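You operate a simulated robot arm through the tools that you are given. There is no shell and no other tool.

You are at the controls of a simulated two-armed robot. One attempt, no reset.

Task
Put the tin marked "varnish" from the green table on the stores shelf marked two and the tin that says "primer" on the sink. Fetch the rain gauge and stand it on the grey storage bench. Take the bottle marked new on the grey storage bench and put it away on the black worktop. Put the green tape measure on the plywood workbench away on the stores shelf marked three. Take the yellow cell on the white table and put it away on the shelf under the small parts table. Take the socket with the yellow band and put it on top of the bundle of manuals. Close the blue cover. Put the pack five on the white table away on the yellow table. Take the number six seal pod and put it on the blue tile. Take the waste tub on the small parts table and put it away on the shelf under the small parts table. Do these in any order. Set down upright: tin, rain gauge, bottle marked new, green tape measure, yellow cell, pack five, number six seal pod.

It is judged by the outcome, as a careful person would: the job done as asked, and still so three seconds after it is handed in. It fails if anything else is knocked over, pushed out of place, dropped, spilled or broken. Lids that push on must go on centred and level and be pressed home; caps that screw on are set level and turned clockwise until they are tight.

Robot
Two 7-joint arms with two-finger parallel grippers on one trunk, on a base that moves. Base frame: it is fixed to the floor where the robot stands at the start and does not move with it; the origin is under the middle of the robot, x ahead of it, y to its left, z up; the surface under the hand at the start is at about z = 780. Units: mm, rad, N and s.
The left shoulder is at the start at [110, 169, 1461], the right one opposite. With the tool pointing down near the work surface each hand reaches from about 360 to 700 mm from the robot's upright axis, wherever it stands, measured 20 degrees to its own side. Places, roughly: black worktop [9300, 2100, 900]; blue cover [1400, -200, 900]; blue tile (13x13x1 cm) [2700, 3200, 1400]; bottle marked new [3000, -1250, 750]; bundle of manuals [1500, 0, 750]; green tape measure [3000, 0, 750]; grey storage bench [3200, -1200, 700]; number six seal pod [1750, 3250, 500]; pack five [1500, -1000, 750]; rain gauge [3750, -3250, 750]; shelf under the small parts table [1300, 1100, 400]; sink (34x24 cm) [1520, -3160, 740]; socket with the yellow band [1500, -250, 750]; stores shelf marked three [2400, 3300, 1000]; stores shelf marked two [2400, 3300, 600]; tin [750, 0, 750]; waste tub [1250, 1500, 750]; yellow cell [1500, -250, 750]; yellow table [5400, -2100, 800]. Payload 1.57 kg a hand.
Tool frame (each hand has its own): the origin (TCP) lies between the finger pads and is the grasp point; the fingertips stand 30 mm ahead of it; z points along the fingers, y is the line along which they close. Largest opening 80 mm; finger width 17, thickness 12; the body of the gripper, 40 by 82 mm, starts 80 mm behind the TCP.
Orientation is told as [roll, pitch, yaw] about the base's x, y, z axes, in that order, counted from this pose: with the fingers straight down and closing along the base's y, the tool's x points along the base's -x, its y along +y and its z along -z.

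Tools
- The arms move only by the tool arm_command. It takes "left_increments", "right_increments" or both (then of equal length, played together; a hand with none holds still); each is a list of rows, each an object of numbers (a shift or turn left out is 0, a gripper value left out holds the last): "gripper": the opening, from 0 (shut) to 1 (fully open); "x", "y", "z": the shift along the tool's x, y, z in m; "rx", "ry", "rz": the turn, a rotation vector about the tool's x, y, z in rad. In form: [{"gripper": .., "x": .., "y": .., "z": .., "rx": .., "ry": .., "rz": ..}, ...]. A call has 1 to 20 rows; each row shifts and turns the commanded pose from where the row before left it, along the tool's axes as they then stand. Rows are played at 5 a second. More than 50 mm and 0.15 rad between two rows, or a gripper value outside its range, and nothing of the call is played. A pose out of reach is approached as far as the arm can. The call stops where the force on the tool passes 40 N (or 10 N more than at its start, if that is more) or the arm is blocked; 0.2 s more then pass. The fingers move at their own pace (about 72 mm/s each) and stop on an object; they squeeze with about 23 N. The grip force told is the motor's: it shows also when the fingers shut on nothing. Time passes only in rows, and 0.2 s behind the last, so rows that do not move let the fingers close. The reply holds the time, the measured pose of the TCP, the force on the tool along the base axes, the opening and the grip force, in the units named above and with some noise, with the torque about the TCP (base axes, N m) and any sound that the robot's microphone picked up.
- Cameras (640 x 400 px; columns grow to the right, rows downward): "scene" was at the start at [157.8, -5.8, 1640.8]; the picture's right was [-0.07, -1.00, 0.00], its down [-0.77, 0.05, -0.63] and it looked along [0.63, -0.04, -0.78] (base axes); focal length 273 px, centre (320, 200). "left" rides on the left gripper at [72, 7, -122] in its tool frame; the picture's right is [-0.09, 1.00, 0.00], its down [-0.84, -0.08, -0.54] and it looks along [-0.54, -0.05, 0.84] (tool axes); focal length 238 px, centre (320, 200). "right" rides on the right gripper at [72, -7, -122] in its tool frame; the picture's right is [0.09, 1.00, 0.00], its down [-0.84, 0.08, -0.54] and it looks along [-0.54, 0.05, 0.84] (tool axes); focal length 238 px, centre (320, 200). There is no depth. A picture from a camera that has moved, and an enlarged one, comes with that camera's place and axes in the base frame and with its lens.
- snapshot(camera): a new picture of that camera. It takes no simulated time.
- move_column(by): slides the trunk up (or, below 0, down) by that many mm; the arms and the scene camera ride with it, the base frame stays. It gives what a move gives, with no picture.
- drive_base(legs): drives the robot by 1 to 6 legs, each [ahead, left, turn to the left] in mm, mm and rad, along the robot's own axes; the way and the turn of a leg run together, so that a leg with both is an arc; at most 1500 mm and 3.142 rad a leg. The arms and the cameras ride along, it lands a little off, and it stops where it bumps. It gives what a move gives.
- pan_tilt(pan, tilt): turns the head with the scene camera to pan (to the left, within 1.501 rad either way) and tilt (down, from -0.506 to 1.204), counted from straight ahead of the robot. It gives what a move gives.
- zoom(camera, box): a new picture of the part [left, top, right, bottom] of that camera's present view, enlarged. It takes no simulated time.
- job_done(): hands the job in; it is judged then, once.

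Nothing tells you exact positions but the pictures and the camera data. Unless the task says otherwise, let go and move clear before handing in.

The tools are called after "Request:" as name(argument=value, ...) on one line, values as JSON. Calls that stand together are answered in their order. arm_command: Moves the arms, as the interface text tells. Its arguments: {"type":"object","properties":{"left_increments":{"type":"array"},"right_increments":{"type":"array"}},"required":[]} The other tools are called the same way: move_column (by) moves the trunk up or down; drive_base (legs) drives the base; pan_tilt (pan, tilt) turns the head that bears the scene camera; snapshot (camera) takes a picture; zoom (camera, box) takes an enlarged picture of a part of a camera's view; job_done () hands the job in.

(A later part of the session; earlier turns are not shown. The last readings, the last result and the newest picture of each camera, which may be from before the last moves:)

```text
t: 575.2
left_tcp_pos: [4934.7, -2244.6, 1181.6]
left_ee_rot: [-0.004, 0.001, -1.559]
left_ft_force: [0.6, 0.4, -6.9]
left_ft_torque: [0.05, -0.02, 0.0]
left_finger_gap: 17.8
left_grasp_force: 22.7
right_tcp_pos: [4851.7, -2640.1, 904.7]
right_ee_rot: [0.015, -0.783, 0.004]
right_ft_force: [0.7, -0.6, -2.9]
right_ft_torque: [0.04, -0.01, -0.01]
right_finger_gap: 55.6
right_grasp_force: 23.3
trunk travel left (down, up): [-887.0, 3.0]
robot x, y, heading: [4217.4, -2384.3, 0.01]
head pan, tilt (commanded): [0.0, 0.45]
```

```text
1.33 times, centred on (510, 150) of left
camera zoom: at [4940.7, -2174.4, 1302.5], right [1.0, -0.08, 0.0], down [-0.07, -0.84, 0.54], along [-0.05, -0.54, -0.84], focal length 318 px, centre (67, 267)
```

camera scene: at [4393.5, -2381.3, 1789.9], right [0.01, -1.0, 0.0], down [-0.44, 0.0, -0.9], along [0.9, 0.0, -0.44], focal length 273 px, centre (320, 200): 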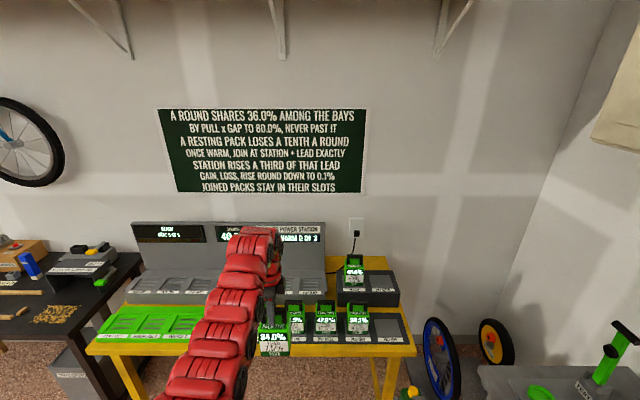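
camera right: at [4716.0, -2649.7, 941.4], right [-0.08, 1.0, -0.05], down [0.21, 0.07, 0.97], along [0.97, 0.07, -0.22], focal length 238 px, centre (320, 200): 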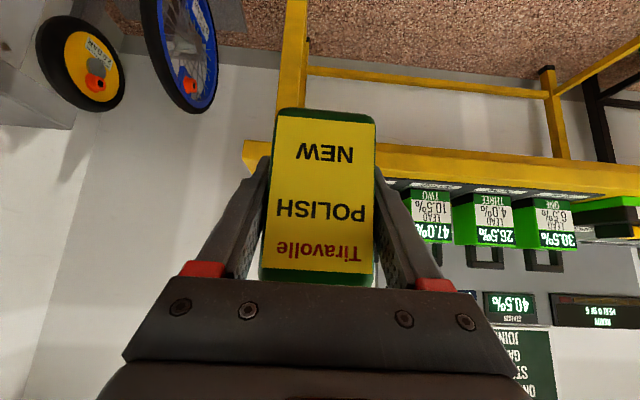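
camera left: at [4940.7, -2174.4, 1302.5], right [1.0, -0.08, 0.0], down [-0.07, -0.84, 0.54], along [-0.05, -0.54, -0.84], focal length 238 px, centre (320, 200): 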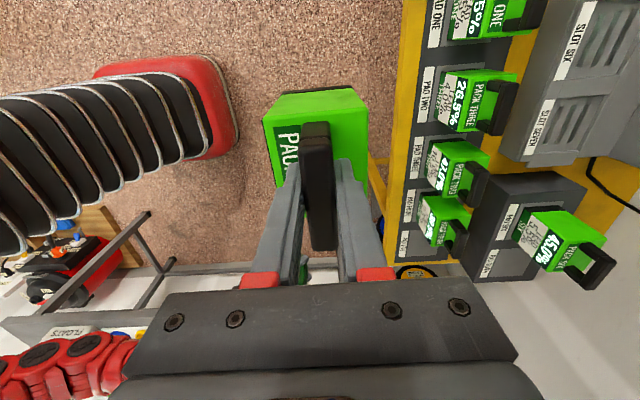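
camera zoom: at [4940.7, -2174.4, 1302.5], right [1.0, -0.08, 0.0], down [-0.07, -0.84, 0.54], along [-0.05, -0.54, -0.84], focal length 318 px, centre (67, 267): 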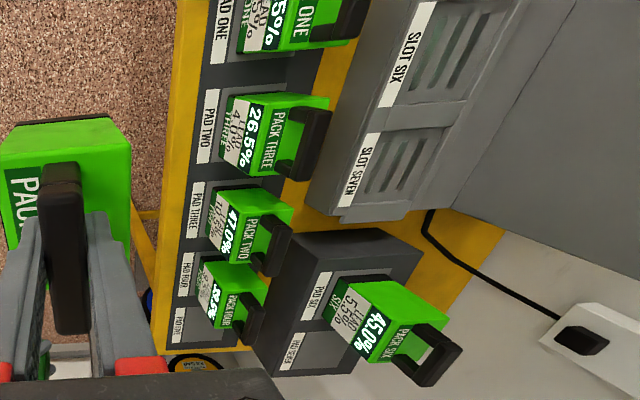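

The yellow table is the power station; its PAD FIVE (right end of the front row, around (5185,-2648)) is empty and is the natural place. I turn 25 degrees right and counter-turn the left hand so that the pack stays square.

Request:
drive_base(legs=[[0, 0, -0.443]])

Request:
arm_command(left_increments=[{"rz": -0.148}, {"rz": -0.148}, {"rz": -0.147}, {}])

Request:
snapshot(camera="left")

Request:
pan_tilt(pan=0.0, tilt=0.55)

Request:
snapshot(camera="scene")

```text
t: 576.9
left_tcp_pos: [4924.1, -2565.9, 1181.6]
left_ee_rot: [-0.002, 0.001, -2.003]
left_ft_force: [0.9, 0.0, -6.3]
left_ft_torque: [0.05, -0.01, 0.0]
left_finger_gap: 18.0
left_grasp_force: 22.7
right_tcp_pos: [4680.6, -2887.4, 905.6]
right_ee_rot: [0.014, -0.782, -0.44]
right_ft_force: [0.3, -0.3, -2.2]
right_ft_torque: [0.0, -0.04, 0.0]
right_finger_gap: 56.0
right_grasp_force: 23.5
trunk travel left (down, up): [-887.0, 3.0]
robot x, y, heading: [4222.9, -2378.4, -0.439]
head pan, tilt (commanded): [0.0, 0.45]
```

```text
t: 577.9
left_tcp_pos: [4923.1, -2564.4, 1179.6]
left_ee_rot: [-0.001, 0.001, -1.557]
left_ft_force: [-0.2, -0.2, -6.8]
left_ft_torque: [-0.01, -0.03, -0.01]
left_finger_gap: 17.9
left_grasp_force: 22.8
right_tcp_pos: [4681.0, -2887.9, 905.2]
right_ee_rot: [0.015, -0.782, -0.44]
right_ft_force: [1.5, -0.1, -2.6]
right_ft_torque: [-0.01, 0.0, -0.01]
right_finger_gap: 55.9
right_grasp_force: 22.4
trunk travel left (down, up): [-887.0, 3.0]
robot x, y, heading: [4217.4, -2382.7, -0.445]
head pan, tilt (commanded): [0.0, 0.45]
```

```text
taken
camera left: at [4929.5, -2494.4, 1302.8], right [1.0, -0.08, 0.0], down [-0.07, -0.84, 0.54], along [-0.04, -0.54, -0.84], focal length 238 px, centre (320, 200)
```

left: 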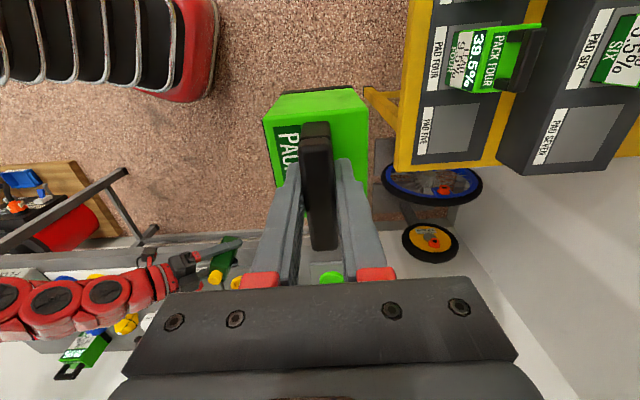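

```text
t: 578.5
left_tcp_pos: [4922.5, -2564.7, 1182.1]
left_ee_rot: [0.0, 0.0, -1.558]
left_ft_force: [-0.1, 0.5, -6.0]
left_ft_torque: [0.08, -0.02, 0.03]
left_finger_gap: 17.9
left_grasp_force: 23.0
right_tcp_pos: [4680.9, -2887.2, 904.9]
right_ee_rot: [0.014, -0.783, -0.441]
right_ft_force: [0.5, -0.7, -2.3]
right_ft_torque: [0.0, 0.01, -0.01]
right_finger_gap: 56.1
right_grasp_force: 23.1
trunk travel left (down, up): [-887.0, 3.0]
robot x, y, heading: [4216.3, -2382.8, -0.437]
head pan, tilt (commanded): [0.0, 0.55]
```

```text
taken
camera scene: at [4374.9, -2454.9, 1781.0], right [-0.42, -0.91, 0.0], down [-0.47, 0.22, -0.85], along [0.77, -0.36, -0.52], focal length 273 px, centre (320, 200)
```

scene: 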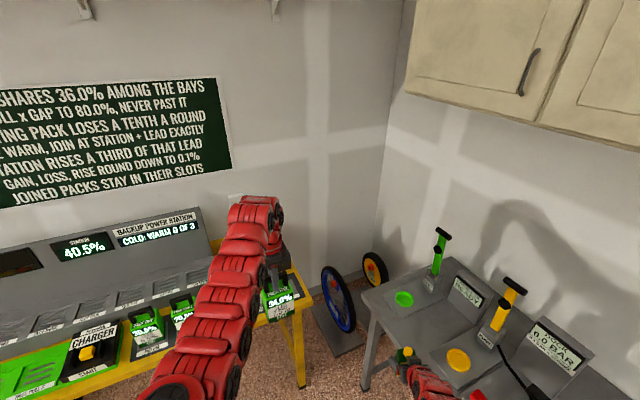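

Request:
zoom(camera="left", box=[380, 20, 560, 180])

```text
2.50 times, centred on (470, 100) of left
camera zoom: at [4929.5, -2494.6, 1302.9], right [1.0, -0.08, 0.0], down [-0.07, -0.84, 0.54], along [-0.05, -0.54, -0.84], focal length 596 px, centre (-55, 450)
```

zoom: 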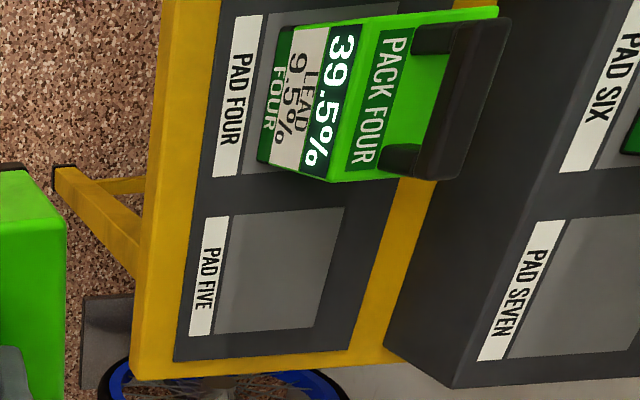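

Pad five's centre works out at (5181,-2654), z≈822. I drive in so that the pack hangs over it and check before lowering.

Request:
drive_base(legs=[[272, 27, 0]])

Request:
snapshot(camera="left")

Request:
snapshot(camera="right")

Request:
snapshot(camera="scene")

```text
t: 580.5
left_tcp_pos: [5178.0, -2655.3, 1182.1]
left_ee_rot: [-0.001, 0.002, -1.557]
left_ft_force: [0.4, 0.3, -7.7]
left_ft_torque: [0.03, -0.02, -0.01]
left_finger_gap: 18.2
left_grasp_force: 23.0
right_tcp_pos: [4935.2, -2977.5, 906.2]
right_ee_rot: [0.017, -0.783, -0.438]
right_ft_force: [0.9, 0.4, -3.0]
right_ft_torque: [0.0, -0.02, 0.0]
right_finger_gap: 55.9
right_grasp_force: 22.5
trunk travel left (down, up): [-887.0, 3.0]
robot x, y, heading: [4474.1, -2472.1, -0.435]
head pan, tilt (commanded): [0.0, 0.55]
```

```text
taken
camera left: at [5183.9, -2583.4, 1303.7], right [1.0, -0.08, 0.0], down [-0.07, -0.84, 0.54], along [-0.04, -0.54, -0.84], focal length 238 px, centre (320, 200)
```

left: 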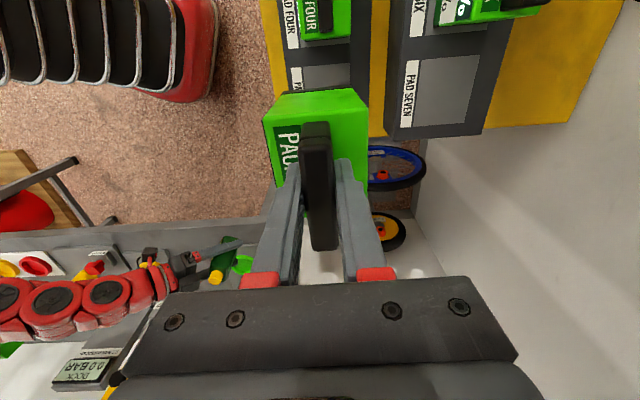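

```text
taken
camera right: at [4807.9, -2926.5, 942.0], right [0.35, 0.93, -0.05], down [0.22, -0.03, 0.98], along [0.91, -0.36, -0.21], focal length 238 px, centre (320, 200)
```

right: 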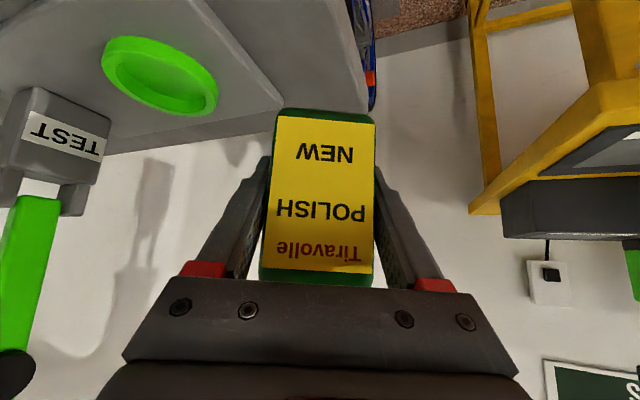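

```text
taken
camera scene: at [4628.7, -2543.8, 1781.2], right [-0.42, -0.91, 0.0], down [-0.47, 0.22, -0.85], along [0.77, -0.36, -0.52], focal length 273 px, centre (320, 200)
```

scene: 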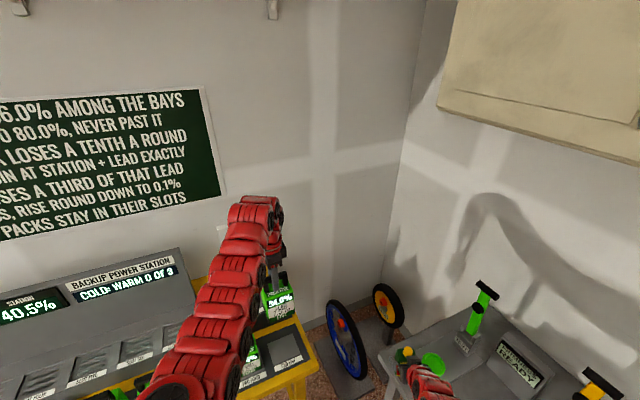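

The bottle in the right hand hangs close to the pump table's edge, so I raise the right hand 90 mm before lowering the trunk 70 mm, then lower the pack with the left arm.

Request:
arm_command(right_increments=[{"x": -0.0212, "z": -0.0212}, {"x": -0.0212, "z": -0.0212}, {"x": -0.0212, "z": -0.0212}, {}])

Request:
move_column(by=-75)

Request:
arm_command(left_increments=[{"z": 0.035, "y": 0.002}, {"z": 0.035}, {"z": 0.03}, {}])

Request:
snapshot(camera="left")

```text
t: 581.5
left_tcp_pos: [5178.4, -2653.9, 1181.3]
left_ee_rot: [-0.001, 0.004, -1.559]
left_ft_force: [-0.3, -0.4, -6.9]
left_ft_torque: [0.03, -0.01, 0.02]
left_finger_gap: 18.0
left_grasp_force: 23.3
right_tcp_pos: [4935.8, -2977.0, 995.5]
right_ee_rot: [0.014, -0.781, -0.44]
right_ft_force: [-0.2, 0.4, -1.9]
right_ft_torque: [0.02, -0.01, -0.01]
right_finger_gap: 55.9
right_grasp_force: 23.3
trunk travel left (down, up): [-887.0, 3.0]
robot x, y, heading: [4470.8, -2469.6, -0.435]
head pan, tilt (commanded): [0.0, 0.55]
```

```text
t: 582.6
left_tcp_pos: [5178.5, -2654.5, 1106.7]
left_ee_rot: [-0.003, 0.002, -1.559]
left_ft_force: [-0.8, 0.6, -6.8]
left_ft_torque: [0.01, 0.01, -0.01]
left_finger_gap: 18.0
left_grasp_force: 23.0
right_tcp_pos: [4935.6, -2977.2, 921.3]
right_ee_rot: [0.013, -0.78, -0.438]
right_ft_force: [0.9, 0.5, -2.4]
right_ft_torque: [0.01, 0.03, 0.03]
right_finger_gap: 56.2
right_grasp_force: 22.9
trunk travel left (down, up): [-812.0, 78.0]
robot x, y, heading: [4472.9, -2474.2, -0.438]
head pan, tilt (commanded): [0.0, 0.55]
```

```text
t: 583.6
left_tcp_pos: [5181.0, -2655.1, 1006.1]
left_ee_rot: [-0.005, 0.001, -1.558]
left_ft_force: [-0.1, 0.5, -7.0]
left_ft_torque: [0.03, 0.01, -0.02]
left_finger_gap: 17.9
left_grasp_force: 23.7
right_tcp_pos: [4935.3, -2977.5, 919.8]
right_ee_rot: [0.013, -0.781, -0.44]
right_ft_force: [-0.5, 0.3, -1.7]
right_ft_torque: [-0.04, -0.05, 0.0]
right_finger_gap: 55.8
right_grasp_force: 22.9
trunk travel left (down, up): [-812.0, 78.0]
robot x, y, heading: [4471.4, -2472.5, -0.439]
head pan, tilt (commanded): [0.0, 0.55]
```

```text
taken
camera left: at [5186.9, -2583.6, 1127.0], right [1.0, -0.08, 0.0], down [-0.07, -0.84, 0.54], along [-0.05, -0.54, -0.84], focal length 238 px, centre (320, 200)
```

left: 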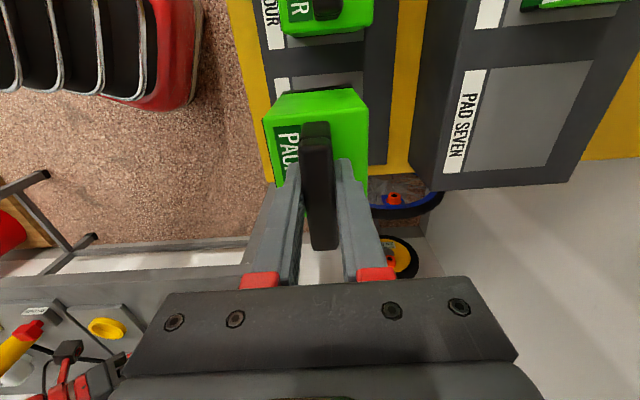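

Request:
arm_command(left_increments=[{"z": 0.015}, {"z": 0.015}, {"z": 0.006}, {}])

Request:
arm_command(left_increments=[{"z": 0.004}, {}])

Request:
arm_command(left_increments=[{"z": 0.004}, {}])

```text
t: 584.6
left_tcp_pos: [5172.5, -2650.5, 979.9]
left_ee_rot: [-0.002, 0.002, -1.558]
left_ft_force: [0.1, -0.7, -7.0]
left_ft_torque: [0.01, 0.0, 0.0]
left_finger_gap: 17.9
left_grasp_force: 22.4
left hand out of reach, approached as far as the arm can: row 1, 2
right_tcp_pos: [4936.0, -2978.0, 919.0]
right_ee_rot: [0.015, -0.783, -0.438]
right_ft_force: [0.1, -0.6, -2.2]
right_ft_torque: [-0.04, 0.0, 0.01]
right_finger_gap: 55.9
right_grasp_force: 23.2
trunk travel left (down, up): [-812.0, 78.0]
robot x, y, heading: [4475.7, -2469.7, -0.438]
head pan, tilt (commanded): [0.0, 0.55]
```

```text
t: 585.2
left_tcp_pos: [5172.8, -2649.2, 975.2]
left_ee_rot: [-0.003, 0.002, -1.559]
left_ft_force: [0.4, 0.4, -6.4]
left_ft_torque: [0.02, -0.02, -0.01]
left_finger_gap: 18.0
left_grasp_force: 23.2
right_tcp_pos: [4935.7, -2978.3, 919.9]
right_ee_rot: [0.014, -0.782, -0.438]
right_ft_force: [0.4, 0.3, -2.7]
right_ft_torque: [0.01, -0.02, -0.02]
right_finger_gap: 56.1
right_grasp_force: 22.7
trunk travel left (down, up): [-812.0, 78.0]
robot x, y, heading: [4472.0, -2470.8, -0.438]
head pan, tilt (commanded): [0.0, 0.55]
```

```text
t: 585.8
left_tcp_pos: [5173.3, -2651.0, 972.1]
left_ee_rot: [-0.001, 0.002, -1.557]
left_ft_force: [1.0, -0.2, -6.3]
left_ft_torque: [0.03, -0.02, 0.04]
left_finger_gap: 18.0
left_grasp_force: 23.2
right_tcp_pos: [4935.7, -2977.8, 920.8]
right_ee_rot: [0.013, -0.783, -0.437]
right_ft_force: [0.9, -0.4, -2.8]
right_ft_torque: [-0.03, 0.0, 0.0]
right_finger_gap: 56.2
right_grasp_force: 23.1
trunk travel left (down, up): [-812.0, 78.0]
robot x, y, heading: [4471.3, -2474.8, -0.438]
head pan, tilt (commanded): [0.0, 0.55]
```

The arm is at its reach limit, so I lower the last centimetre with the trunk.

Request:
move_column(by=-6)

Request:
move_column(by=-4)

```text
t: 586.3
left_tcp_pos: [5173.2, -2650.9, 965.9]
left_ee_rot: [-0.003, 0.002, -1.558]
left_ft_force: [0.2, 0.1, -6.6]
left_ft_torque: [0.04, 0.01, -0.04]
left_finger_gap: 17.9
left_grasp_force: 23.3
right_tcp_pos: [4935.4, -2977.5, 915.7]
right_ee_rot: [0.013, -0.78, -0.438]
right_ft_force: [1.1, -0.4, -1.9]
right_ft_torque: [0.02, -0.02, 0.03]
right_finger_gap: 55.7
right_grasp_force: 23.0
trunk travel left (down, up): [-806.0, 84.0]
robot x, y, heading: [4473.6, -2468.2, -0.434]
head pan, tilt (commanded): [0.0, 0.55]
```

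```text
t: 586.9
left_tcp_pos: [5173.7, -2650.3, 961.5]
left_ee_rot: [0.0, 0.002, -1.559]
left_ft_force: [0.2, -0.6, -7.2]
left_ft_torque: [0.0, -0.01, -0.01]
left_finger_gap: 17.9
left_grasp_force: 23.2
right_tcp_pos: [4935.6, -2977.4, 909.4]
right_ee_rot: [0.014, -0.783, -0.438]
right_ft_force: [0.0, 0.2, -2.1]
right_ft_torque: [-0.04, -0.02, 0.01]
right_finger_gap: 55.8
right_grasp_force: 22.5
trunk travel left (down, up): [-802.0, 88.0]
robot x, y, heading: [4473.3, -2472.0, -0.437]
head pan, tilt (commanded): [0.0, 0.55]
```

Request:
move_column(by=-4)

Request:
snapshot(camera="left")

Request:
zoom(camera="scene", box=[220, 240, 340, 400])

```text
t: 587.4
left_tcp_pos: [5173.5, -2649.8, 957.3]
left_ee_rot: [0.0, 0.002, -1.556]
left_ft_force: [0.0, 0.7, -6.3]
left_ft_torque: [0.0, 0.01, 0.0]
left_finger_gap: 17.8
left_grasp_force: 22.6
right_tcp_pos: [4936.5, -2979.4, 907.4]
right_ee_rot: [0.013, -0.783, -0.438]
right_ft_force: [-0.7, 0.0, -2.9]
right_ft_torque: [-0.03, -0.02, -0.01]
right_finger_gap: 56.0
right_grasp_force: 22.8
trunk travel left (down, up): [-798.0, 92.0]
robot x, y, heading: [4472.2, -2470.5, -0.433]
head pan, tilt (commanded): [0.0, 0.55]
```

```text
taken
camera left: at [5179.4, -2579.4, 1079.1], right [1.0, -0.08, 0.0], down [-0.07, -0.84, 0.54], along [-0.05, -0.54, -0.84], focal length 238 px, centre (320, 200)
```

left: 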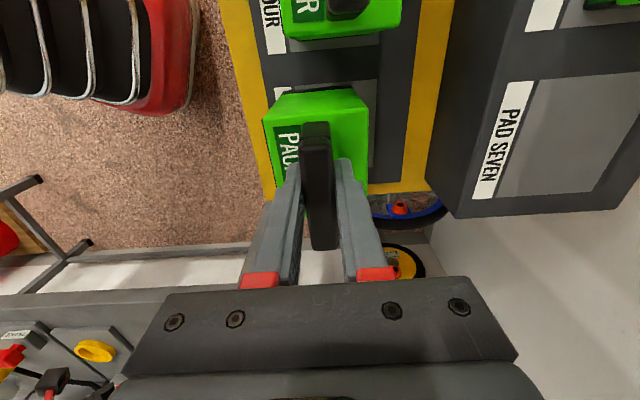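

```text
2.50 times, centred on (280, 320) of scene
camera zoom: at [4630.6, -2544.5, 1691.9], right [-0.42, -0.91, 0.0], down [-0.47, 0.22, -0.85], along [0.77, -0.36, -0.52], focal length 682 px, centre (420, -100)
```

zoom: 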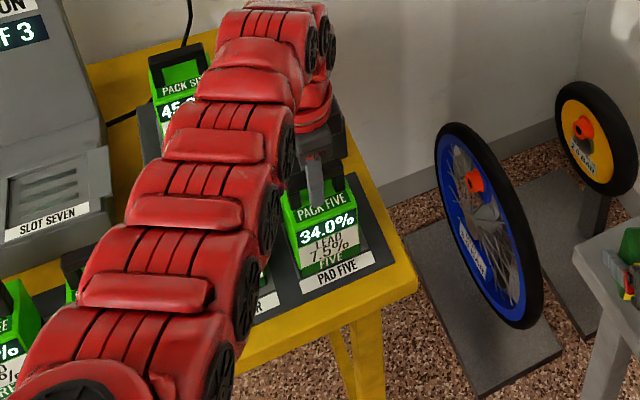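

Request:
move_column(by=-5)

Request:
move_column(by=-4)

```text
t: 587.9
left_tcp_pos: [5173.3, -2650.7, 953.9]
left_ee_rot: [0.0, 0.001, -1.559]
left_ft_force: [0.0, -0.3, -6.1]
left_ft_torque: [0.02, -0.01, -0.01]
left_finger_gap: 18.0
left_grasp_force: 23.1
right_tcp_pos: [4935.9, -2978.2, 901.6]
right_ee_rot: [0.014, -0.782, -0.439]
right_ft_force: [0.7, 0.2, -2.4]
right_ft_torque: [-0.01, -0.03, -0.01]
right_finger_gap: 56.2
right_grasp_force: 22.4
trunk travel left (down, up): [-793.0, 97.0]
robot x, y, heading: [4471.5, -2473.0, -0.437]
head pan, tilt (commanded): [0.0, 0.55]
```

```text
t: 588.5
left_tcp_pos: [5173.0, -2649.6, 947.9]
left_ee_rot: [-0.003, 0.002, -1.558]
left_ft_force: [1.2, -0.5, -7.8]
left_ft_torque: [0.04, 0.0, -0.03]
left_finger_gap: 18.0
left_grasp_force: 22.9
right_tcp_pos: [4936.7, -2977.9, 898.1]
right_ee_rot: [0.013, -0.782, -0.439]
right_ft_force: [-0.2, 0.0, -2.1]
right_ft_torque: [0.0, -0.03, 0.01]
right_finger_gap: 55.9
right_grasp_force: 23.2
trunk travel left (down, up): [-789.0, 101.0]
robot x, y, heading: [4472.2, -2472.8, -0.432]
head pan, tilt (commanded): [0.0, 0.55]
```

Request:
move_column(by=-4)

Request:
move_column(by=-4)

Request:
move_column(by=-4)

```text
t: 589.0
left_tcp_pos: [5173.7, -2650.4, 945.0]
left_ee_rot: [-0.002, 0.002, -1.558]
left_ft_force: [0.5, 0.1, -6.6]
left_ft_torque: [0.05, 0.02, -0.01]
left_finger_gap: 18.0
left_grasp_force: 23.2
right_tcp_pos: [4935.4, -2977.4, 892.6]
right_ee_rot: [0.014, -0.782, -0.437]
right_ft_force: [0.9, -0.3, -2.1]
right_ft_torque: [0.0, -0.06, 0.02]
right_finger_gap: 55.9
right_grasp_force: 22.9
trunk travel left (down, up): [-785.0, 105.0]
robot x, y, heading: [4472.6, -2471.1, -0.438]
head pan, tilt (commanded): [0.0, 0.55]
```

```text
t: 589.5
left_tcp_pos: [5173.1, -2650.0, 943.3]
left_ee_rot: [-0.001, 0.002, -1.557]
left_ft_force: [-2.1, 1.5, 6.5]
left_ft_torque: [-0.33, 0.07, -0.05]
left_finger_gap: 17.9
left_grasp_force: 23.6
right_tcp_pos: [4934.2, -2977.7, 889.9]
right_ee_rot: [0.015, -0.784, -0.44]
right_ft_force: [-0.6, -0.8, -2.5]
right_ft_torque: [0.01, -0.02, -0.01]
right_finger_gap: 55.9
right_grasp_force: 22.7
trunk travel left (down, up): [-781.0, 109.0]
robot x, y, heading: [4473.1, -2471.5, -0.435]
head pan, tilt (commanded): [0.0, 0.55]
```

```text
t: 590.0
left_tcp_pos: [5171.9, -2650.8, 939.5]
left_ee_rot: [0.002, 0.002, -1.558]
left_ft_force: [3.9, -0.3, 15.3]
left_ft_torque: [0.21, 0.09, 0.02]
left_finger_gap: 17.8
left_grasp_force: 23.1
right_tcp_pos: [4934.3, -2977.9, 886.8]
right_ee_rot: [0.016, -0.784, -0.437]
right_ft_force: [0.6, -0.3, -1.9]
right_ft_torque: [-0.04, -0.05, -0.04]
right_finger_gap: 55.9
right_grasp_force: 23.3
trunk travel left (down, up): [-777.0, 113.0]
robot x, y, heading: [4473.8, -2469.5, -0.439]
head pan, tilt (commanded): [0.0, 0.55]
```

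Contact. I open the left hand and raise it clear with the trunk and arm.

Request:
arm_command(left_increments=[{"gripper": 0.35}, {"gripper": 0.5}, {"gripper": 0.6}, {"gripper": 0.6}])

Request:
snapshot(camera="left")

Request:
move_column(by=105)

Request:
snapshot(camera="left")

```text
t: 591.0
left_tcp_pos: [5171.4, -2649.0, 938.1]
left_ee_rot: [0.001, 0.003, -1.56]
left_ft_force: [5.3, 0.6, 20.5]
left_ft_torque: [-0.03, 0.19, -0.02]
left_finger_gap: 43.7
left_grasp_force: 0.1
right_tcp_pos: [4934.3, -2977.1, 885.6]
right_ee_rot: [0.014, -0.785, -0.439]
right_ft_force: [0.3, -0.9, -2.8]
right_ft_torque: [-0.03, -0.02, 0.03]
right_finger_gap: 56.0
right_grasp_force: 22.9
trunk travel left (down, up): [-777.0, 113.0]
robot x, y, heading: [4477.2, -2471.0, -0.437]
head pan, tilt (commanded): [0.0, 0.55]
```

```text
taken
camera left: at [5177.6, -2578.5, 1060.2], right [1.0, -0.08, 0.0], down [-0.07, -0.84, 0.54], along [-0.04, -0.54, -0.84], focal length 238 px, centre (320, 200)
```

left: 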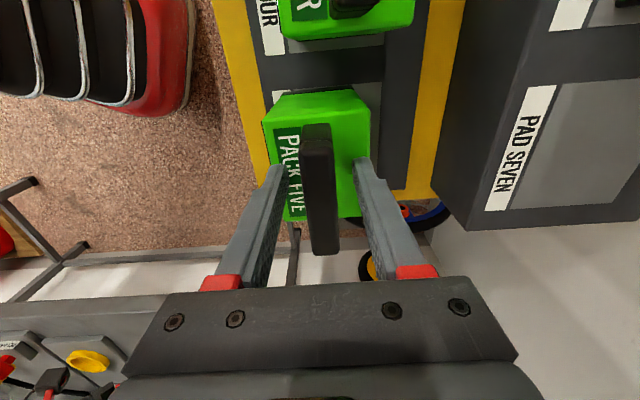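

```text
t: 592.4
left_tcp_pos: [5173.3, -2650.5, 1042.3]
left_ee_rot: [-0.001, 0.0, -1.559]
left_ft_force: [0.2, 0.7, 0.3]
left_ft_torque: [-0.02, 0.0, 0.02]
left_finger_gap: 48.2
left_grasp_force: 0.1
right_tcp_pos: [4935.4, -2978.7, 991.5]
right_ee_rot: [0.016, -0.783, -0.441]
right_ft_force: [-0.2, -0.8, -2.0]
right_ft_torque: [0.01, -0.01, 0.01]
right_finger_gap: 55.6
right_grasp_force: 23.4
trunk travel left (down, up): [-882.0, 8.0]
robot x, y, heading: [4474.7, -2473.8, -0.435]
head pan, tilt (commanded): [0.0, 0.55]
```

```text
taken
camera left: at [5178.8, -2579.3, 1163.4], right [1.0, -0.08, 0.0], down [-0.07, -0.84, 0.54], along [-0.04, -0.54, -0.84], focal length 238 px, centre (320, 200)
```

left: 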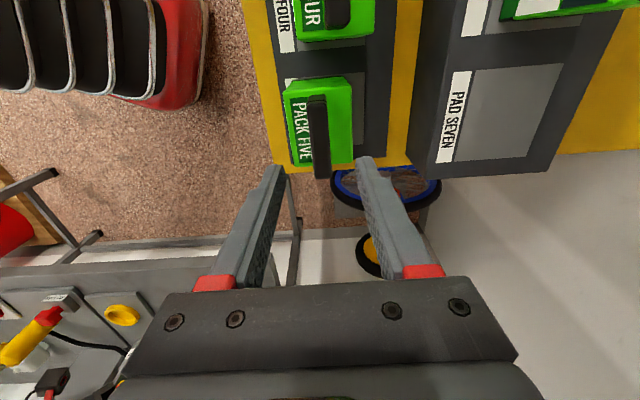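

PACK FIVE stands on its pad. I back away, bring the left hand back to its normal pose and look for the way to the black worktop.

Request:
drive_base(legs=[[-380, 0, 0]])

Request:
zoom(camera="scene", box=[100, 180, 400, 380])

Request:
arm_command(left_increments=[{"rz": -0.14}, {"rz": -0.14}, {"rz": -0.14}, {"rz": -0.14}, {"rz": -0.14}, {"rz": -0.14}, {"rz": -0.14}, {"rz": -0.14}, {}])

Request:
drive_base(legs=[[0, 0, 1.2]])

Request:
pan_tilt(pan=0.3, tilt=0.3)

Request:
snapshot(camera="scene")

```text
t: 594.8
left_tcp_pos: [4827.9, -2490.4, 1041.7]
left_ee_rot: [-0.002, 0.002, -1.561]
left_ft_force: [0.5, -0.7, -0.5]
left_ft_torque: [0.0, 0.0, 0.01]
left_finger_gap: 48.0
left_grasp_force: 0.0
right_tcp_pos: [4590.3, -2817.8, 990.4]
right_ee_rot: [0.016, -0.784, -0.439]
right_ft_force: [1.3, -0.3, -1.4]
right_ft_torque: [0.0, -0.02, 0.01]
right_finger_gap: 55.7
right_grasp_force: 22.8
trunk travel left (down, up): [-882.0, 8.0]
robot x, y, heading: [4128.5, -2309.5, -0.433]
head pan, tilt (commanded): [0.0, 0.55]
```

```text
2.00 times, centred on (250, 280) of scene
camera zoom: at [4285.4, -2383.6, 1776.0], right [-0.42, -0.91, 0.0], down [-0.47, 0.22, -0.85], along [0.77, -0.36, -0.52], focal length 545 px, centre (460, 40)
```

zoom: 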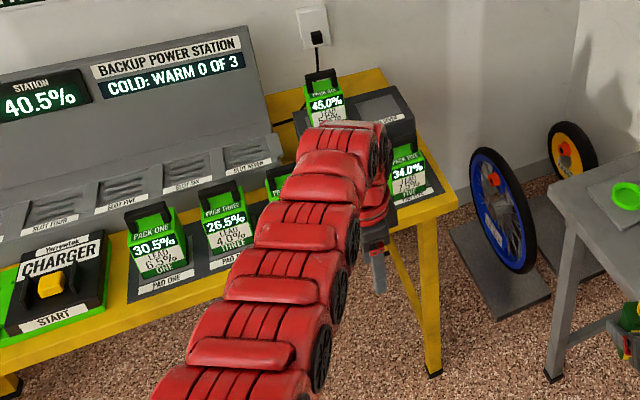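

```text
t: 596.8
left_tcp_pos: [4827.4, -2488.9, 1042.3]
left_ee_rot: [0.001, 0.001, -0.439]
left_ft_force: [0.0, -0.3, 0.2]
left_ft_torque: [-0.02, 0.01, 0.03]
left_finger_gap: 47.8
left_grasp_force: 0.0
right_tcp_pos: [4589.3, -2815.5, 991.0]
right_ee_rot: [0.016, -0.782, -0.441]
right_ft_force: [-0.6, 0.1, -1.3]
right_ft_torque: [-0.03, -0.01, 0.0]
right_finger_gap: 55.8
right_grasp_force: 22.1
trunk travel left (down, up): [-882.0, 8.0]
robot x, y, heading: [4130.2, -2311.9, -0.44]
head pan, tilt (commanded): [0.0, 0.55]
```

```text
t: 600.2
left_tcp_pos: [4551.8, -1725.2, 1040.5]
left_ee_rot: [0.001, 0.001, 0.757]
left_ft_force: [-0.2, 0.1, -0.7]
left_ft_torque: [0.01, 0.0, 0.01]
left_finger_gap: 47.9
left_grasp_force: 0.0
right_tcp_pos: [4769.0, -2065.1, 990.2]
right_ee_rot: [0.016, -0.783, 0.758]
right_ft_force: [0.1, 0.2, -2.7]
right_ft_torque: [0.02, 0.02, 0.02]
right_finger_gap: 55.9
right_grasp_force: 23.0
trunk travel left (down, up): [-882.0, 8.0]
robot x, y, heading: [4127.2, -2312.9, 0.758]
head pan, tilt (commanded): [0.0, 0.55]
```

```text
t: 601.0
left_tcp_pos: [4551.3, -1725.9, 1042.8]
left_ee_rot: [0.003, 0.002, 0.758]
left_ft_force: [-0.1, 0.4, -0.6]
left_ft_torque: [-0.01, 0.0, -0.01]
left_finger_gap: 48.2
left_grasp_force: 0.0
right_tcp_pos: [4768.6, -2065.0, 991.0]
right_ee_rot: [0.018, -0.783, 0.757]
right_ft_force: [-0.3, -0.2, -1.7]
right_ft_torque: [0.04, 0.01, 0.01]
right_finger_gap: 55.9
right_grasp_force: 22.9
trunk travel left (down, up): [-882.0, 8.0]
robot x, y, heading: [4126.1, -2308.5, 0.764]
head pan, tilt (commanded): [0.3, 0.3]
```

```text
taken
camera scene: at [4234.4, -2173.8, 1799.0], right [0.87, -0.49, 0.0], down [-0.15, -0.26, -0.95], along [0.47, 0.83, -0.3], focal length 273 px, centre (320, 200)
```

scene: 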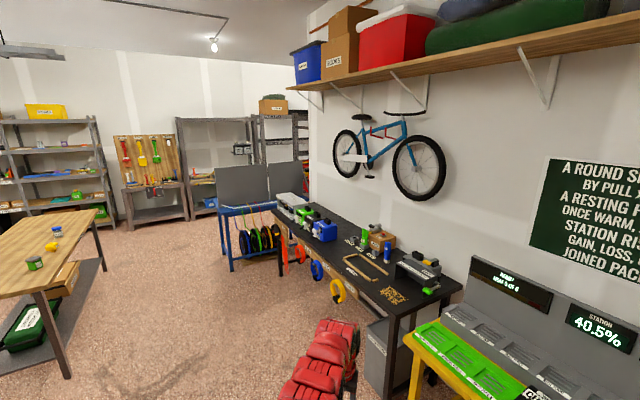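

PACK FIVE is shown standing on PAD FIVE. The way north between the plywood bench and the blue table is free, so I drive there in stages.

Request:
drive_base(legs=[[0, 0, 0.807], [1400, 0, 0], [1400, 0, 0], [900, 0, 0]])

Request:
pan_tilt(pan=-0.7, tilt=0.35)

Request:
snapshot(camera="scene")

Request:
snapshot(camera="right")

```text
t: 621.0
left_tcp_pos: [4066.0, 2094.6, 1041.8]
left_ee_rot: [0.003, 0.001, 1.555]
left_ft_force: [-1.3, 0.9, 0.0]
left_ft_torque: [0.02, 0.01, 0.03]
left_finger_gap: 48.1
left_grasp_force: 0.1
right_tcp_pos: [4460.6, 2011.0, 991.1]
right_ee_rot: [0.015, -0.782, 1.556]
right_ft_force: [-0.2, 0.1, -2.6]
right_ft_torque: [-0.02, -0.02, -0.02]
right_finger_gap: 56.0
right_grasp_force: 23.0
trunk travel left (down, up): [-882.0, 8.0]
robot x, y, heading: [4188.8, 1384.7, 1.557]
head pan, tilt (commanded): [0.3, 0.3]
```

```text
t: 622.2
left_tcp_pos: [4065.0, 2094.0, 1041.3]
left_ee_rot: [0.003, 0.004, 1.555]
left_ft_force: [0.0, -0.2, -0.1]
left_ft_torque: [0.02, 0.02, 0.01]
left_finger_gap: 47.8
left_grasp_force: 0.0
right_tcp_pos: [4461.6, 2011.4, 990.3]
right_ee_rot: [0.013, -0.781, 1.554]
right_ft_force: [0.3, 0.5, -2.0]
right_ft_torque: [0.0, 0.0, 0.01]
right_finger_gap: 55.9
right_grasp_force: 22.7
trunk travel left (down, up): [-882.0, 8.0]
robot x, y, heading: [4187.9, 1386.5, 1.557]
head pan, tilt (commanded): [-0.7, 0.351]
```

```text
taken
camera scene: at [4252.6, 1533.6, 1794.3], right [0.76, -0.65, 0.0], down [-0.22, -0.26, -0.94], along [0.61, 0.71, -0.34], focal length 273 px, centre (320, 200)
```

scene: 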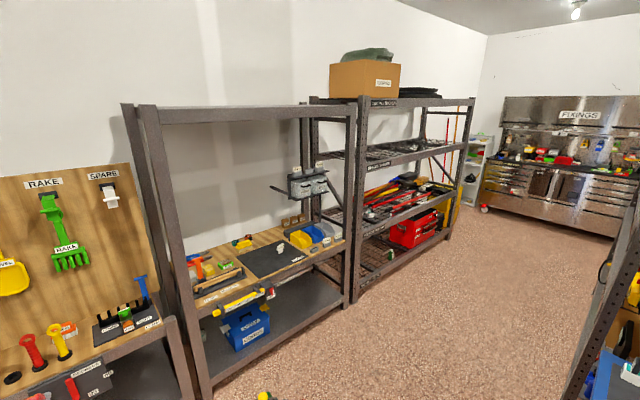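

```text
taken
camera right: at [4467.0, 1874.3, 1026.7], right [-1.0, -0.06, -0.05], down [-0.07, 0.21, 0.98], along [-0.05, 0.98, -0.21], focal length 238 px, centre (320, 200)
```

right: 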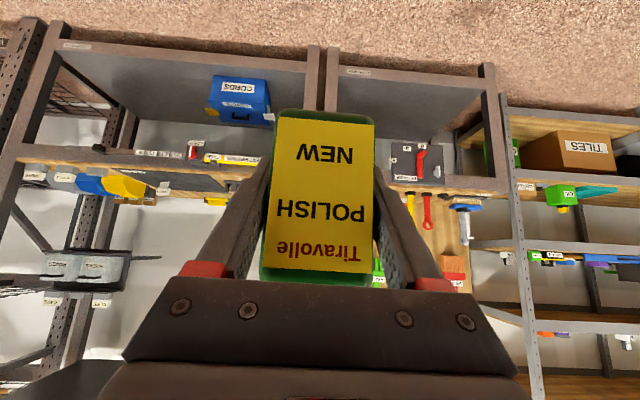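

Request:
drive_base(legs=[[700, 0, 0], [0, 0, -1.557], [1000, 0, 0]])

Request:
pan_tilt(pan=0.0, tilt=0.3)

Request:
snapshot(camera="scene")

```text
t: 634.7
left_tcp_pos: [5909.5, 2211.3, 1041.3]
left_ee_rot: [0.002, 0.003, -0.004]
left_ft_force: [-0.2, 0.7, -0.2]
left_ft_torque: [0.02, -0.02, 0.01]
left_finger_gap: 48.2
left_grasp_force: 0.0
right_tcp_pos: [5832.3, 1814.0, 990.2]
right_ee_rot: [0.017, -0.783, -0.006]
right_ft_force: [-0.5, 0.5, -3.5]
right_ft_torque: [-0.01, 0.0, 0.0]
right_finger_gap: 55.7
right_grasp_force: 23.0
trunk travel left (down, up): [-882.0, 8.0]
robot x, y, heading: [5199.4, 2078.6, -0.001]
head pan, tilt (commanded): [-0.7, 0.351]
```

```text
t: 635.7
left_tcp_pos: [5908.8, 2210.4, 1042.2]
left_ee_rot: [0.003, 0.003, -0.005]
left_ft_force: [0.2, -1.0, -0.2]
left_ft_torque: [0.01, 0.02, 0.03]
left_finger_gap: 48.0
left_grasp_force: 0.1
right_tcp_pos: [5830.9, 1814.0, 990.5]
right_ee_rot: [0.014, -0.781, -0.005]
right_ft_force: [0.2, 0.0, -2.3]
right_ft_torque: [0.01, 0.02, 0.01]
right_finger_gap: 55.9
right_grasp_force: 23.2
trunk travel left (down, up): [-882.0, 8.0]
robot x, y, heading: [5199.3, 2077.7, -0.004]
head pan, tilt (commanded): [0.0, 0.3]
```

```text
taken
camera scene: at [5375.7, 2077.4, 1799.1], right [0.0, -1.0, 0.0], down [-0.3, 0.0, -0.96], along [0.96, 0.0, -0.3], focal length 273 px, centre (320, 200)
```

scene: 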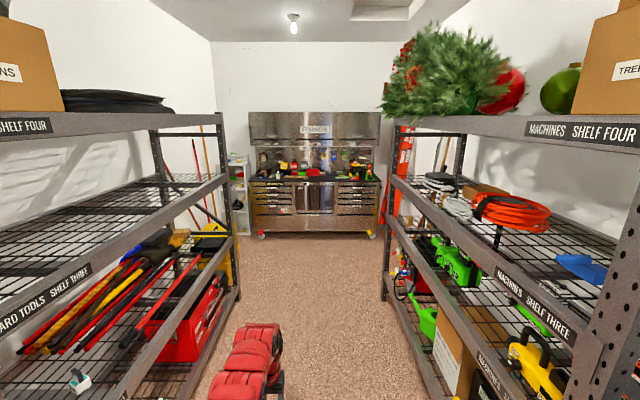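

The aisle between the racks leads to the steel cabinet with the black worktop. I drive on towards it.

Request:
drive_base(legs=[[1400, 0, 0], [1100, 0, 0]])

Request:
pan_tilt(pan=0.0, tilt=0.4)

Request:
snapshot(camera="scene")

Request:
zoom(camera="scene", box=[160, 80, 480, 300])

```text
t: 647.9
left_tcp_pos: [8406.4, 2175.5, 1041.9]
left_ee_rot: [0.002, 0.005, -0.016]
left_ft_force: [-0.1, -0.7, -0.5]
left_ft_torque: [0.02, 0.05, 0.03]
left_finger_gap: 47.9
left_grasp_force: 0.1
right_tcp_pos: [8324.8, 1778.7, 990.7]
right_ee_rot: [0.016, -0.782, -0.018]
right_ft_force: [-0.1, -0.1, -1.8]
right_ft_torque: [-0.01, -0.01, 0.02]
right_finger_gap: 55.9
right_grasp_force: 22.9
trunk travel left (down, up): [-882.0, 8.0]
robot x, y, heading: [7694.8, 2051.3, -0.016]
head pan, tilt (commanded): [0.0, 0.3]
```

```text
t: 648.6
left_tcp_pos: [8406.4, 2174.5, 1041.9]
left_ee_rot: [0.002, 0.003, -0.018]
left_ft_force: [-1.0, 0.1, -0.1]
left_ft_torque: [0.02, 0.03, 0.03]
left_finger_gap: 47.9
left_grasp_force: 0.1
right_tcp_pos: [8324.1, 1778.1, 990.7]
right_ee_rot: [0.016, -0.781, -0.018]
right_ft_force: [-0.2, 0.1, -2.6]
right_ft_torque: [0.01, -0.02, 0.04]
right_finger_gap: 56.0
right_grasp_force: 23.0
trunk travel left (down, up): [-882.0, 8.0]
robot x, y, heading: [7693.1, 2054.8, -0.013]
head pan, tilt (commanded): [0.0, 0.4]
```

```text
taken
camera scene: at [7870.5, 2047.8, 1789.8], right [-0.01, -1.0, 0.0], down [-0.39, 0.01, -0.92], along [0.92, -0.01, -0.39], focal length 273 px, centre (320, 200)
```

scene: 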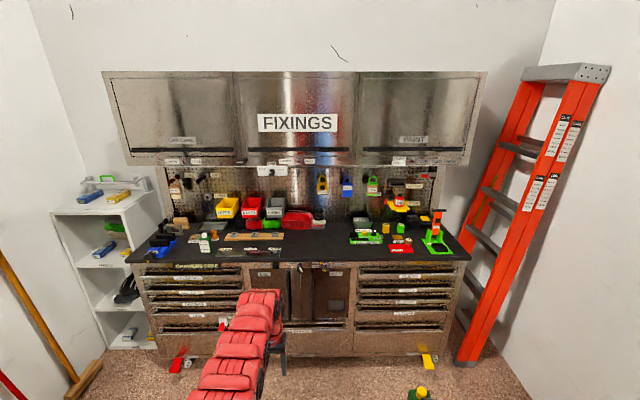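

```text
1.82 times, centred on (320, 190) of scene
camera zoom: at [7870.5, 2047.8, 1789.8], right [-0.01, -1.0, 0.0], down [-0.39, 0.01, -0.92], along [0.92, -0.01, -0.39], focal length 496 px, centre (320, 218)
```

zoom: 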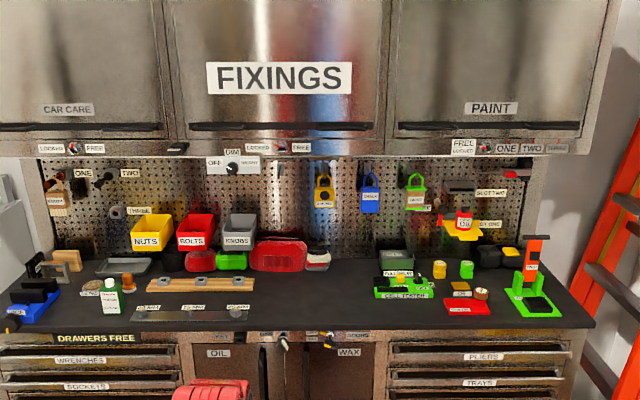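

The black worktop has a clear area in front centre, around (9230,2030). I tuck the left hand back, strafe left and approach with the bottle.

Request:
arm_command(left_increments=[{"x": 0.04, "y": 0.012, "z": 0.015}, {"x": 0.04, "y": 0.012, "z": 0.015}, {"x": 0.04, "y": 0.012, "z": 0.015}, {"x": 0.04, "y": 0.012, "z": 0.015}, {"x": 0.04, "y": 0.012, "z": 0.015}, {"x": 0.04, "y": 0.012, "z": 0.015}])

Request:
drive_base(legs=[[0, 250, 0.014], [600, 0, 0]])

Request:
pan_tilt(pan=-0.2, tilt=0.6)

Request:
snapshot(camera="scene")

Request:
snapshot(camera="right")

```text
t: 650.0
left_tcp_pos: [8165.9, 2250.7, 952.7]
left_ee_rot: [0.0, 0.003, -0.016]
left_ft_force: [0.7, -1.1, 1.1]
left_ft_torque: [-0.04, 0.03, 0.01]
left_finger_gap: 48.3
left_grasp_force: 0.0
right_tcp_pos: [8323.5, 1778.9, 991.6]
right_ee_rot: [0.013, -0.783, -0.018]
right_ft_force: [-0.9, -0.4, -1.8]
right_ft_torque: [-0.01, -0.02, 0.01]
right_finger_gap: 55.8
right_grasp_force: 22.3
trunk travel left (down, up): [-882.0, 8.0]
robot x, y, heading: [7690.9, 2054.2, -0.016]
head pan, tilt (commanded): [0.0, 0.4]
```

```text
t: 654.8
left_tcp_pos: [8766.1, 2505.1, 954.2]
left_ee_rot: [0.001, 0.002, -0.009]
left_ft_force: [0.1, 0.4, 0.0]
left_ft_torque: [-0.02, 0.02, 0.0]
left_finger_gap: 48.3
left_grasp_force: 0.0
right_tcp_pos: [8927.3, 2033.6, 991.3]
right_ee_rot: [0.016, -0.781, -0.009]
right_ft_force: [-0.5, 0.6, -2.0]
right_ft_torque: [0.02, 0.01, 0.03]
right_finger_gap: 56.1
right_grasp_force: 23.3
trunk travel left (down, up): [-882.0, 8.0]
robot x, y, heading: [8296.6, 2299.1, -0.009]
head pan, tilt (commanded): [0.0, 0.4]
```

```text
t: 655.5
left_tcp_pos: [8765.7, 2505.6, 953.3]
left_ee_rot: [0.003, 0.003, -0.009]
left_ft_force: [-0.2, -0.7, 0.3]
left_ft_torque: [0.02, 0.01, 0.02]
left_finger_gap: 48.2
left_grasp_force: 0.1
right_tcp_pos: [8927.2, 2033.4, 990.7]
right_ee_rot: [0.016, -0.782, -0.009]
right_ft_force: [-0.2, 0.1, -3.7]
right_ft_torque: [0.03, 0.02, 0.0]
right_finger_gap: 55.9
right_grasp_force: 23.2
trunk travel left (down, up): [-882.0, 8.0]
robot x, y, heading: [8294.3, 2305.6, -0.01]
head pan, tilt (commanded): [-0.201, 0.6]
```

```text
taken
camera scene: at [8465.0, 2281.9, 1771.6], right [-0.2, -0.98, 0.0], down [-0.55, 0.12, -0.83], along [0.81, -0.17, -0.56], focal length 273 px, centre (320, 200)
```

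scene: 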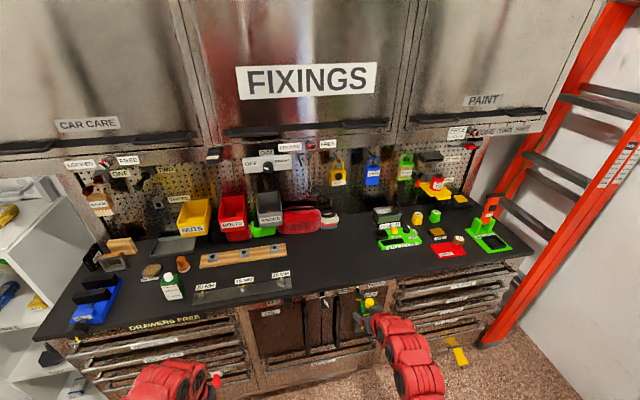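

```text
taken
camera right: at [8789.7, 2026.2, 1026.5], right [-0.07, 1.0, -0.05], down [0.21, 0.07, 0.98], along [0.98, 0.05, -0.22], focal length 238 px, centre (320, 200)
```

right: 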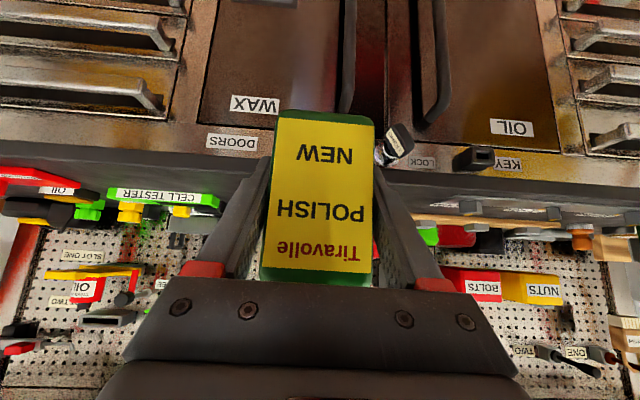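

Request:
arm_command(left_increments=[{"x": 0.03}, {"x": 0.03}, {}], right_increments=[{"x": -0.0212, "z": -0.0212}, {"x": -0.0212, "z": -0.0212}, {}])

Request:
drive_base(legs=[[200, 0, 0]])

Request:
snapshot(camera="right")

Request:
snapshot(camera="scene")

```text
t: 656.4
left_tcp_pos: [8706.0, 2505.3, 953.5]
left_ee_rot: [0.002, 0.004, -0.008]
left_ft_force: [-0.2, -0.5, -0.4]
left_ft_torque: [0.0, 0.01, 0.01]
left_finger_gap: 48.0
left_grasp_force: 0.1
right_tcp_pos: [8928.6, 2032.3, 1049.5]
right_ee_rot: [0.013, -0.78, -0.009]
right_ft_force: [-0.4, 0.2, -2.2]
right_ft_torque: [-0.01, -0.03, 0.0]
right_finger_gap: 56.0
right_grasp_force: 23.0
trunk travel left (down, up): [-882.0, 8.0]
robot x, y, heading: [8295.9, 2299.4, -0.007]
head pan, tilt (commanded): [-0.201, 0.6]
```

```text
t: 658.0
left_tcp_pos: [8906.8, 2504.0, 953.9]
left_ee_rot: [0.002, 0.002, -0.009]
left_ft_force: [0.0, 0.6, 0.2]
left_ft_torque: [-0.04, -0.01, -0.02]
left_finger_gap: 48.3
left_grasp_force: 0.1
right_tcp_pos: [9128.1, 2032.1, 1051.2]
right_ee_rot: [0.016, -0.783, -0.011]
right_ft_force: [-1.0, -0.2, -2.5]
right_ft_torque: [0.03, 0.02, 0.04]
right_finger_gap: 55.8
right_grasp_force: 22.9
trunk travel left (down, up): [-882.0, 8.0]
robot x, y, heading: [8498.9, 2300.2, -0.006]
head pan, tilt (commanded): [-0.201, 0.6]
```

```text
taken
camera right: at [8990.2, 2023.3, 1086.4], right [-0.07, 1.0, -0.05], down [0.21, 0.07, 0.98], along [0.98, 0.05, -0.21], focal length 238 px, centre (320, 200)
```

right: 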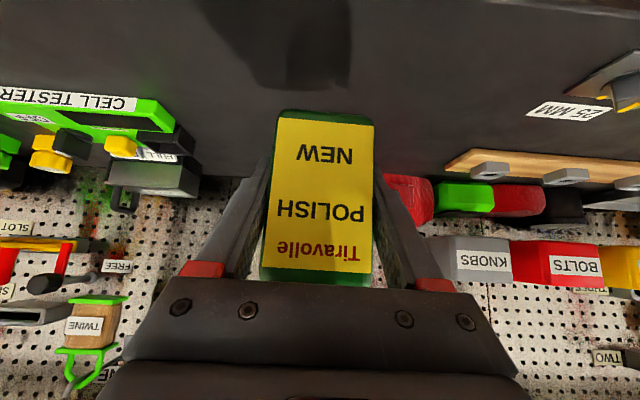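

```text
taken
camera scene: at [8664.4, 2280.4, 1771.8], right [-0.21, -0.98, 0.0], down [-0.55, 0.12, -0.83], along [0.81, -0.17, -0.56], focal length 273 px, centre (320, 200)
```

scene: 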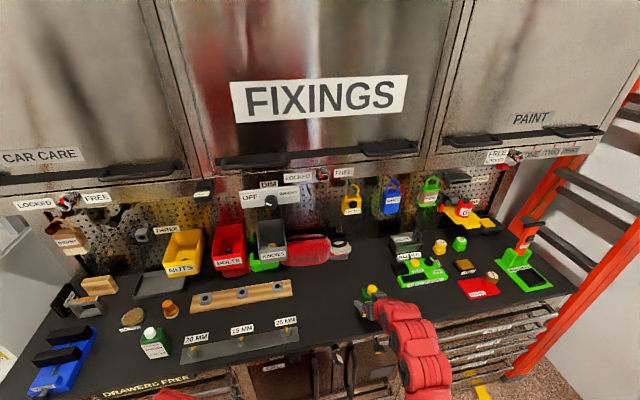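

The area below is clear. I roll in 60 mm more and lower the bottle step by step.

Request:
drive_base(legs=[[60, 0, 0]])

Request:
arm_command(right_increments=[{"x": 0.0141, "z": 0.0141}, {"x": 0.0141, "z": 0.0141}, {"x": 0.0106, "z": 0.0106}, {}])

Request:
snapshot(camera="right")

Request:
zoom(camera="scene", box=[280, 220, 460, 360])

```text
t: 658.9
left_tcp_pos: [8965.1, 2503.5, 952.9]
left_ee_rot: [0.002, 0.0, -0.009]
left_ft_force: [-0.9, 1.0, -0.9]
left_ft_torque: [0.02, -0.05, -0.01]
left_finger_gap: 47.8
left_grasp_force: 0.1
right_tcp_pos: [9184.6, 2030.8, 1051.8]
right_ee_rot: [0.016, -0.784, -0.012]
right_ft_force: [0.5, 0.2, -1.7]
right_ft_torque: [0.02, -0.02, 0.01]
right_finger_gap: 55.9
right_grasp_force: 23.2
trunk travel left (down, up): [-882.0, 8.0]
robot x, y, heading: [8560.2, 2300.2, -0.002]
head pan, tilt (commanded): [-0.201, 0.6]
```

```text
t: 659.9
left_tcp_pos: [8964.9, 2503.7, 954.0]
left_ee_rot: [0.001, 0.002, -0.008]
left_ft_force: [-0.5, 0.1, 0.1]
left_ft_torque: [-0.01, 0.0, 0.03]
left_finger_gap: 48.0
left_grasp_force: 0.0
right_tcp_pos: [9187.1, 2030.3, 996.4]
right_ee_rot: [0.017, -0.782, -0.007]
right_ft_force: [0.2, 0.0, -2.2]
right_ft_torque: [-0.01, -0.02, 0.05]
right_finger_gap: 56.2
right_grasp_force: 22.6
trunk travel left (down, up): [-882.0, 8.0]
robot x, y, heading: [8554.8, 2297.1, -0.007]
head pan, tilt (commanded): [-0.201, 0.6]
```

```text
taken
camera right: at [9049.0, 2023.3, 1031.8], right [-0.07, 1.0, -0.05], down [0.21, 0.07, 0.98], along [0.98, 0.05, -0.21], focal length 238 px, centre (320, 200)
```

right: 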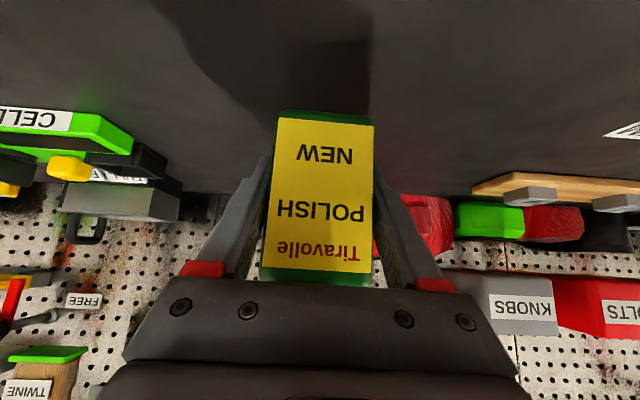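

```text
2.86 times, centred on (370, 290) of scene
camera zoom: at [8723.2, 2280.0, 1771.8], right [-0.21, -0.98, 0.0], down [-0.55, 0.12, -0.83], along [0.81, -0.17, -0.56], focal length 779 px, centre (177, -57)
```

zoom: 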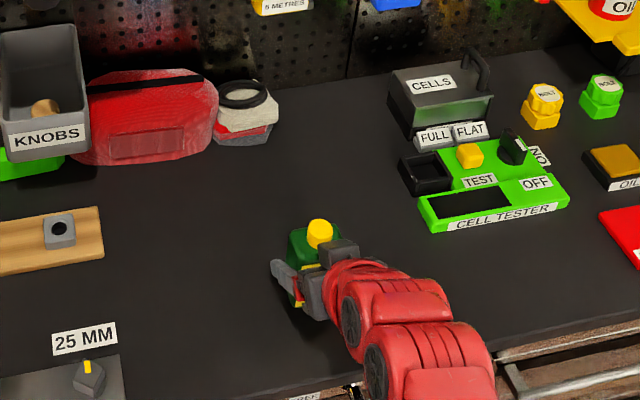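

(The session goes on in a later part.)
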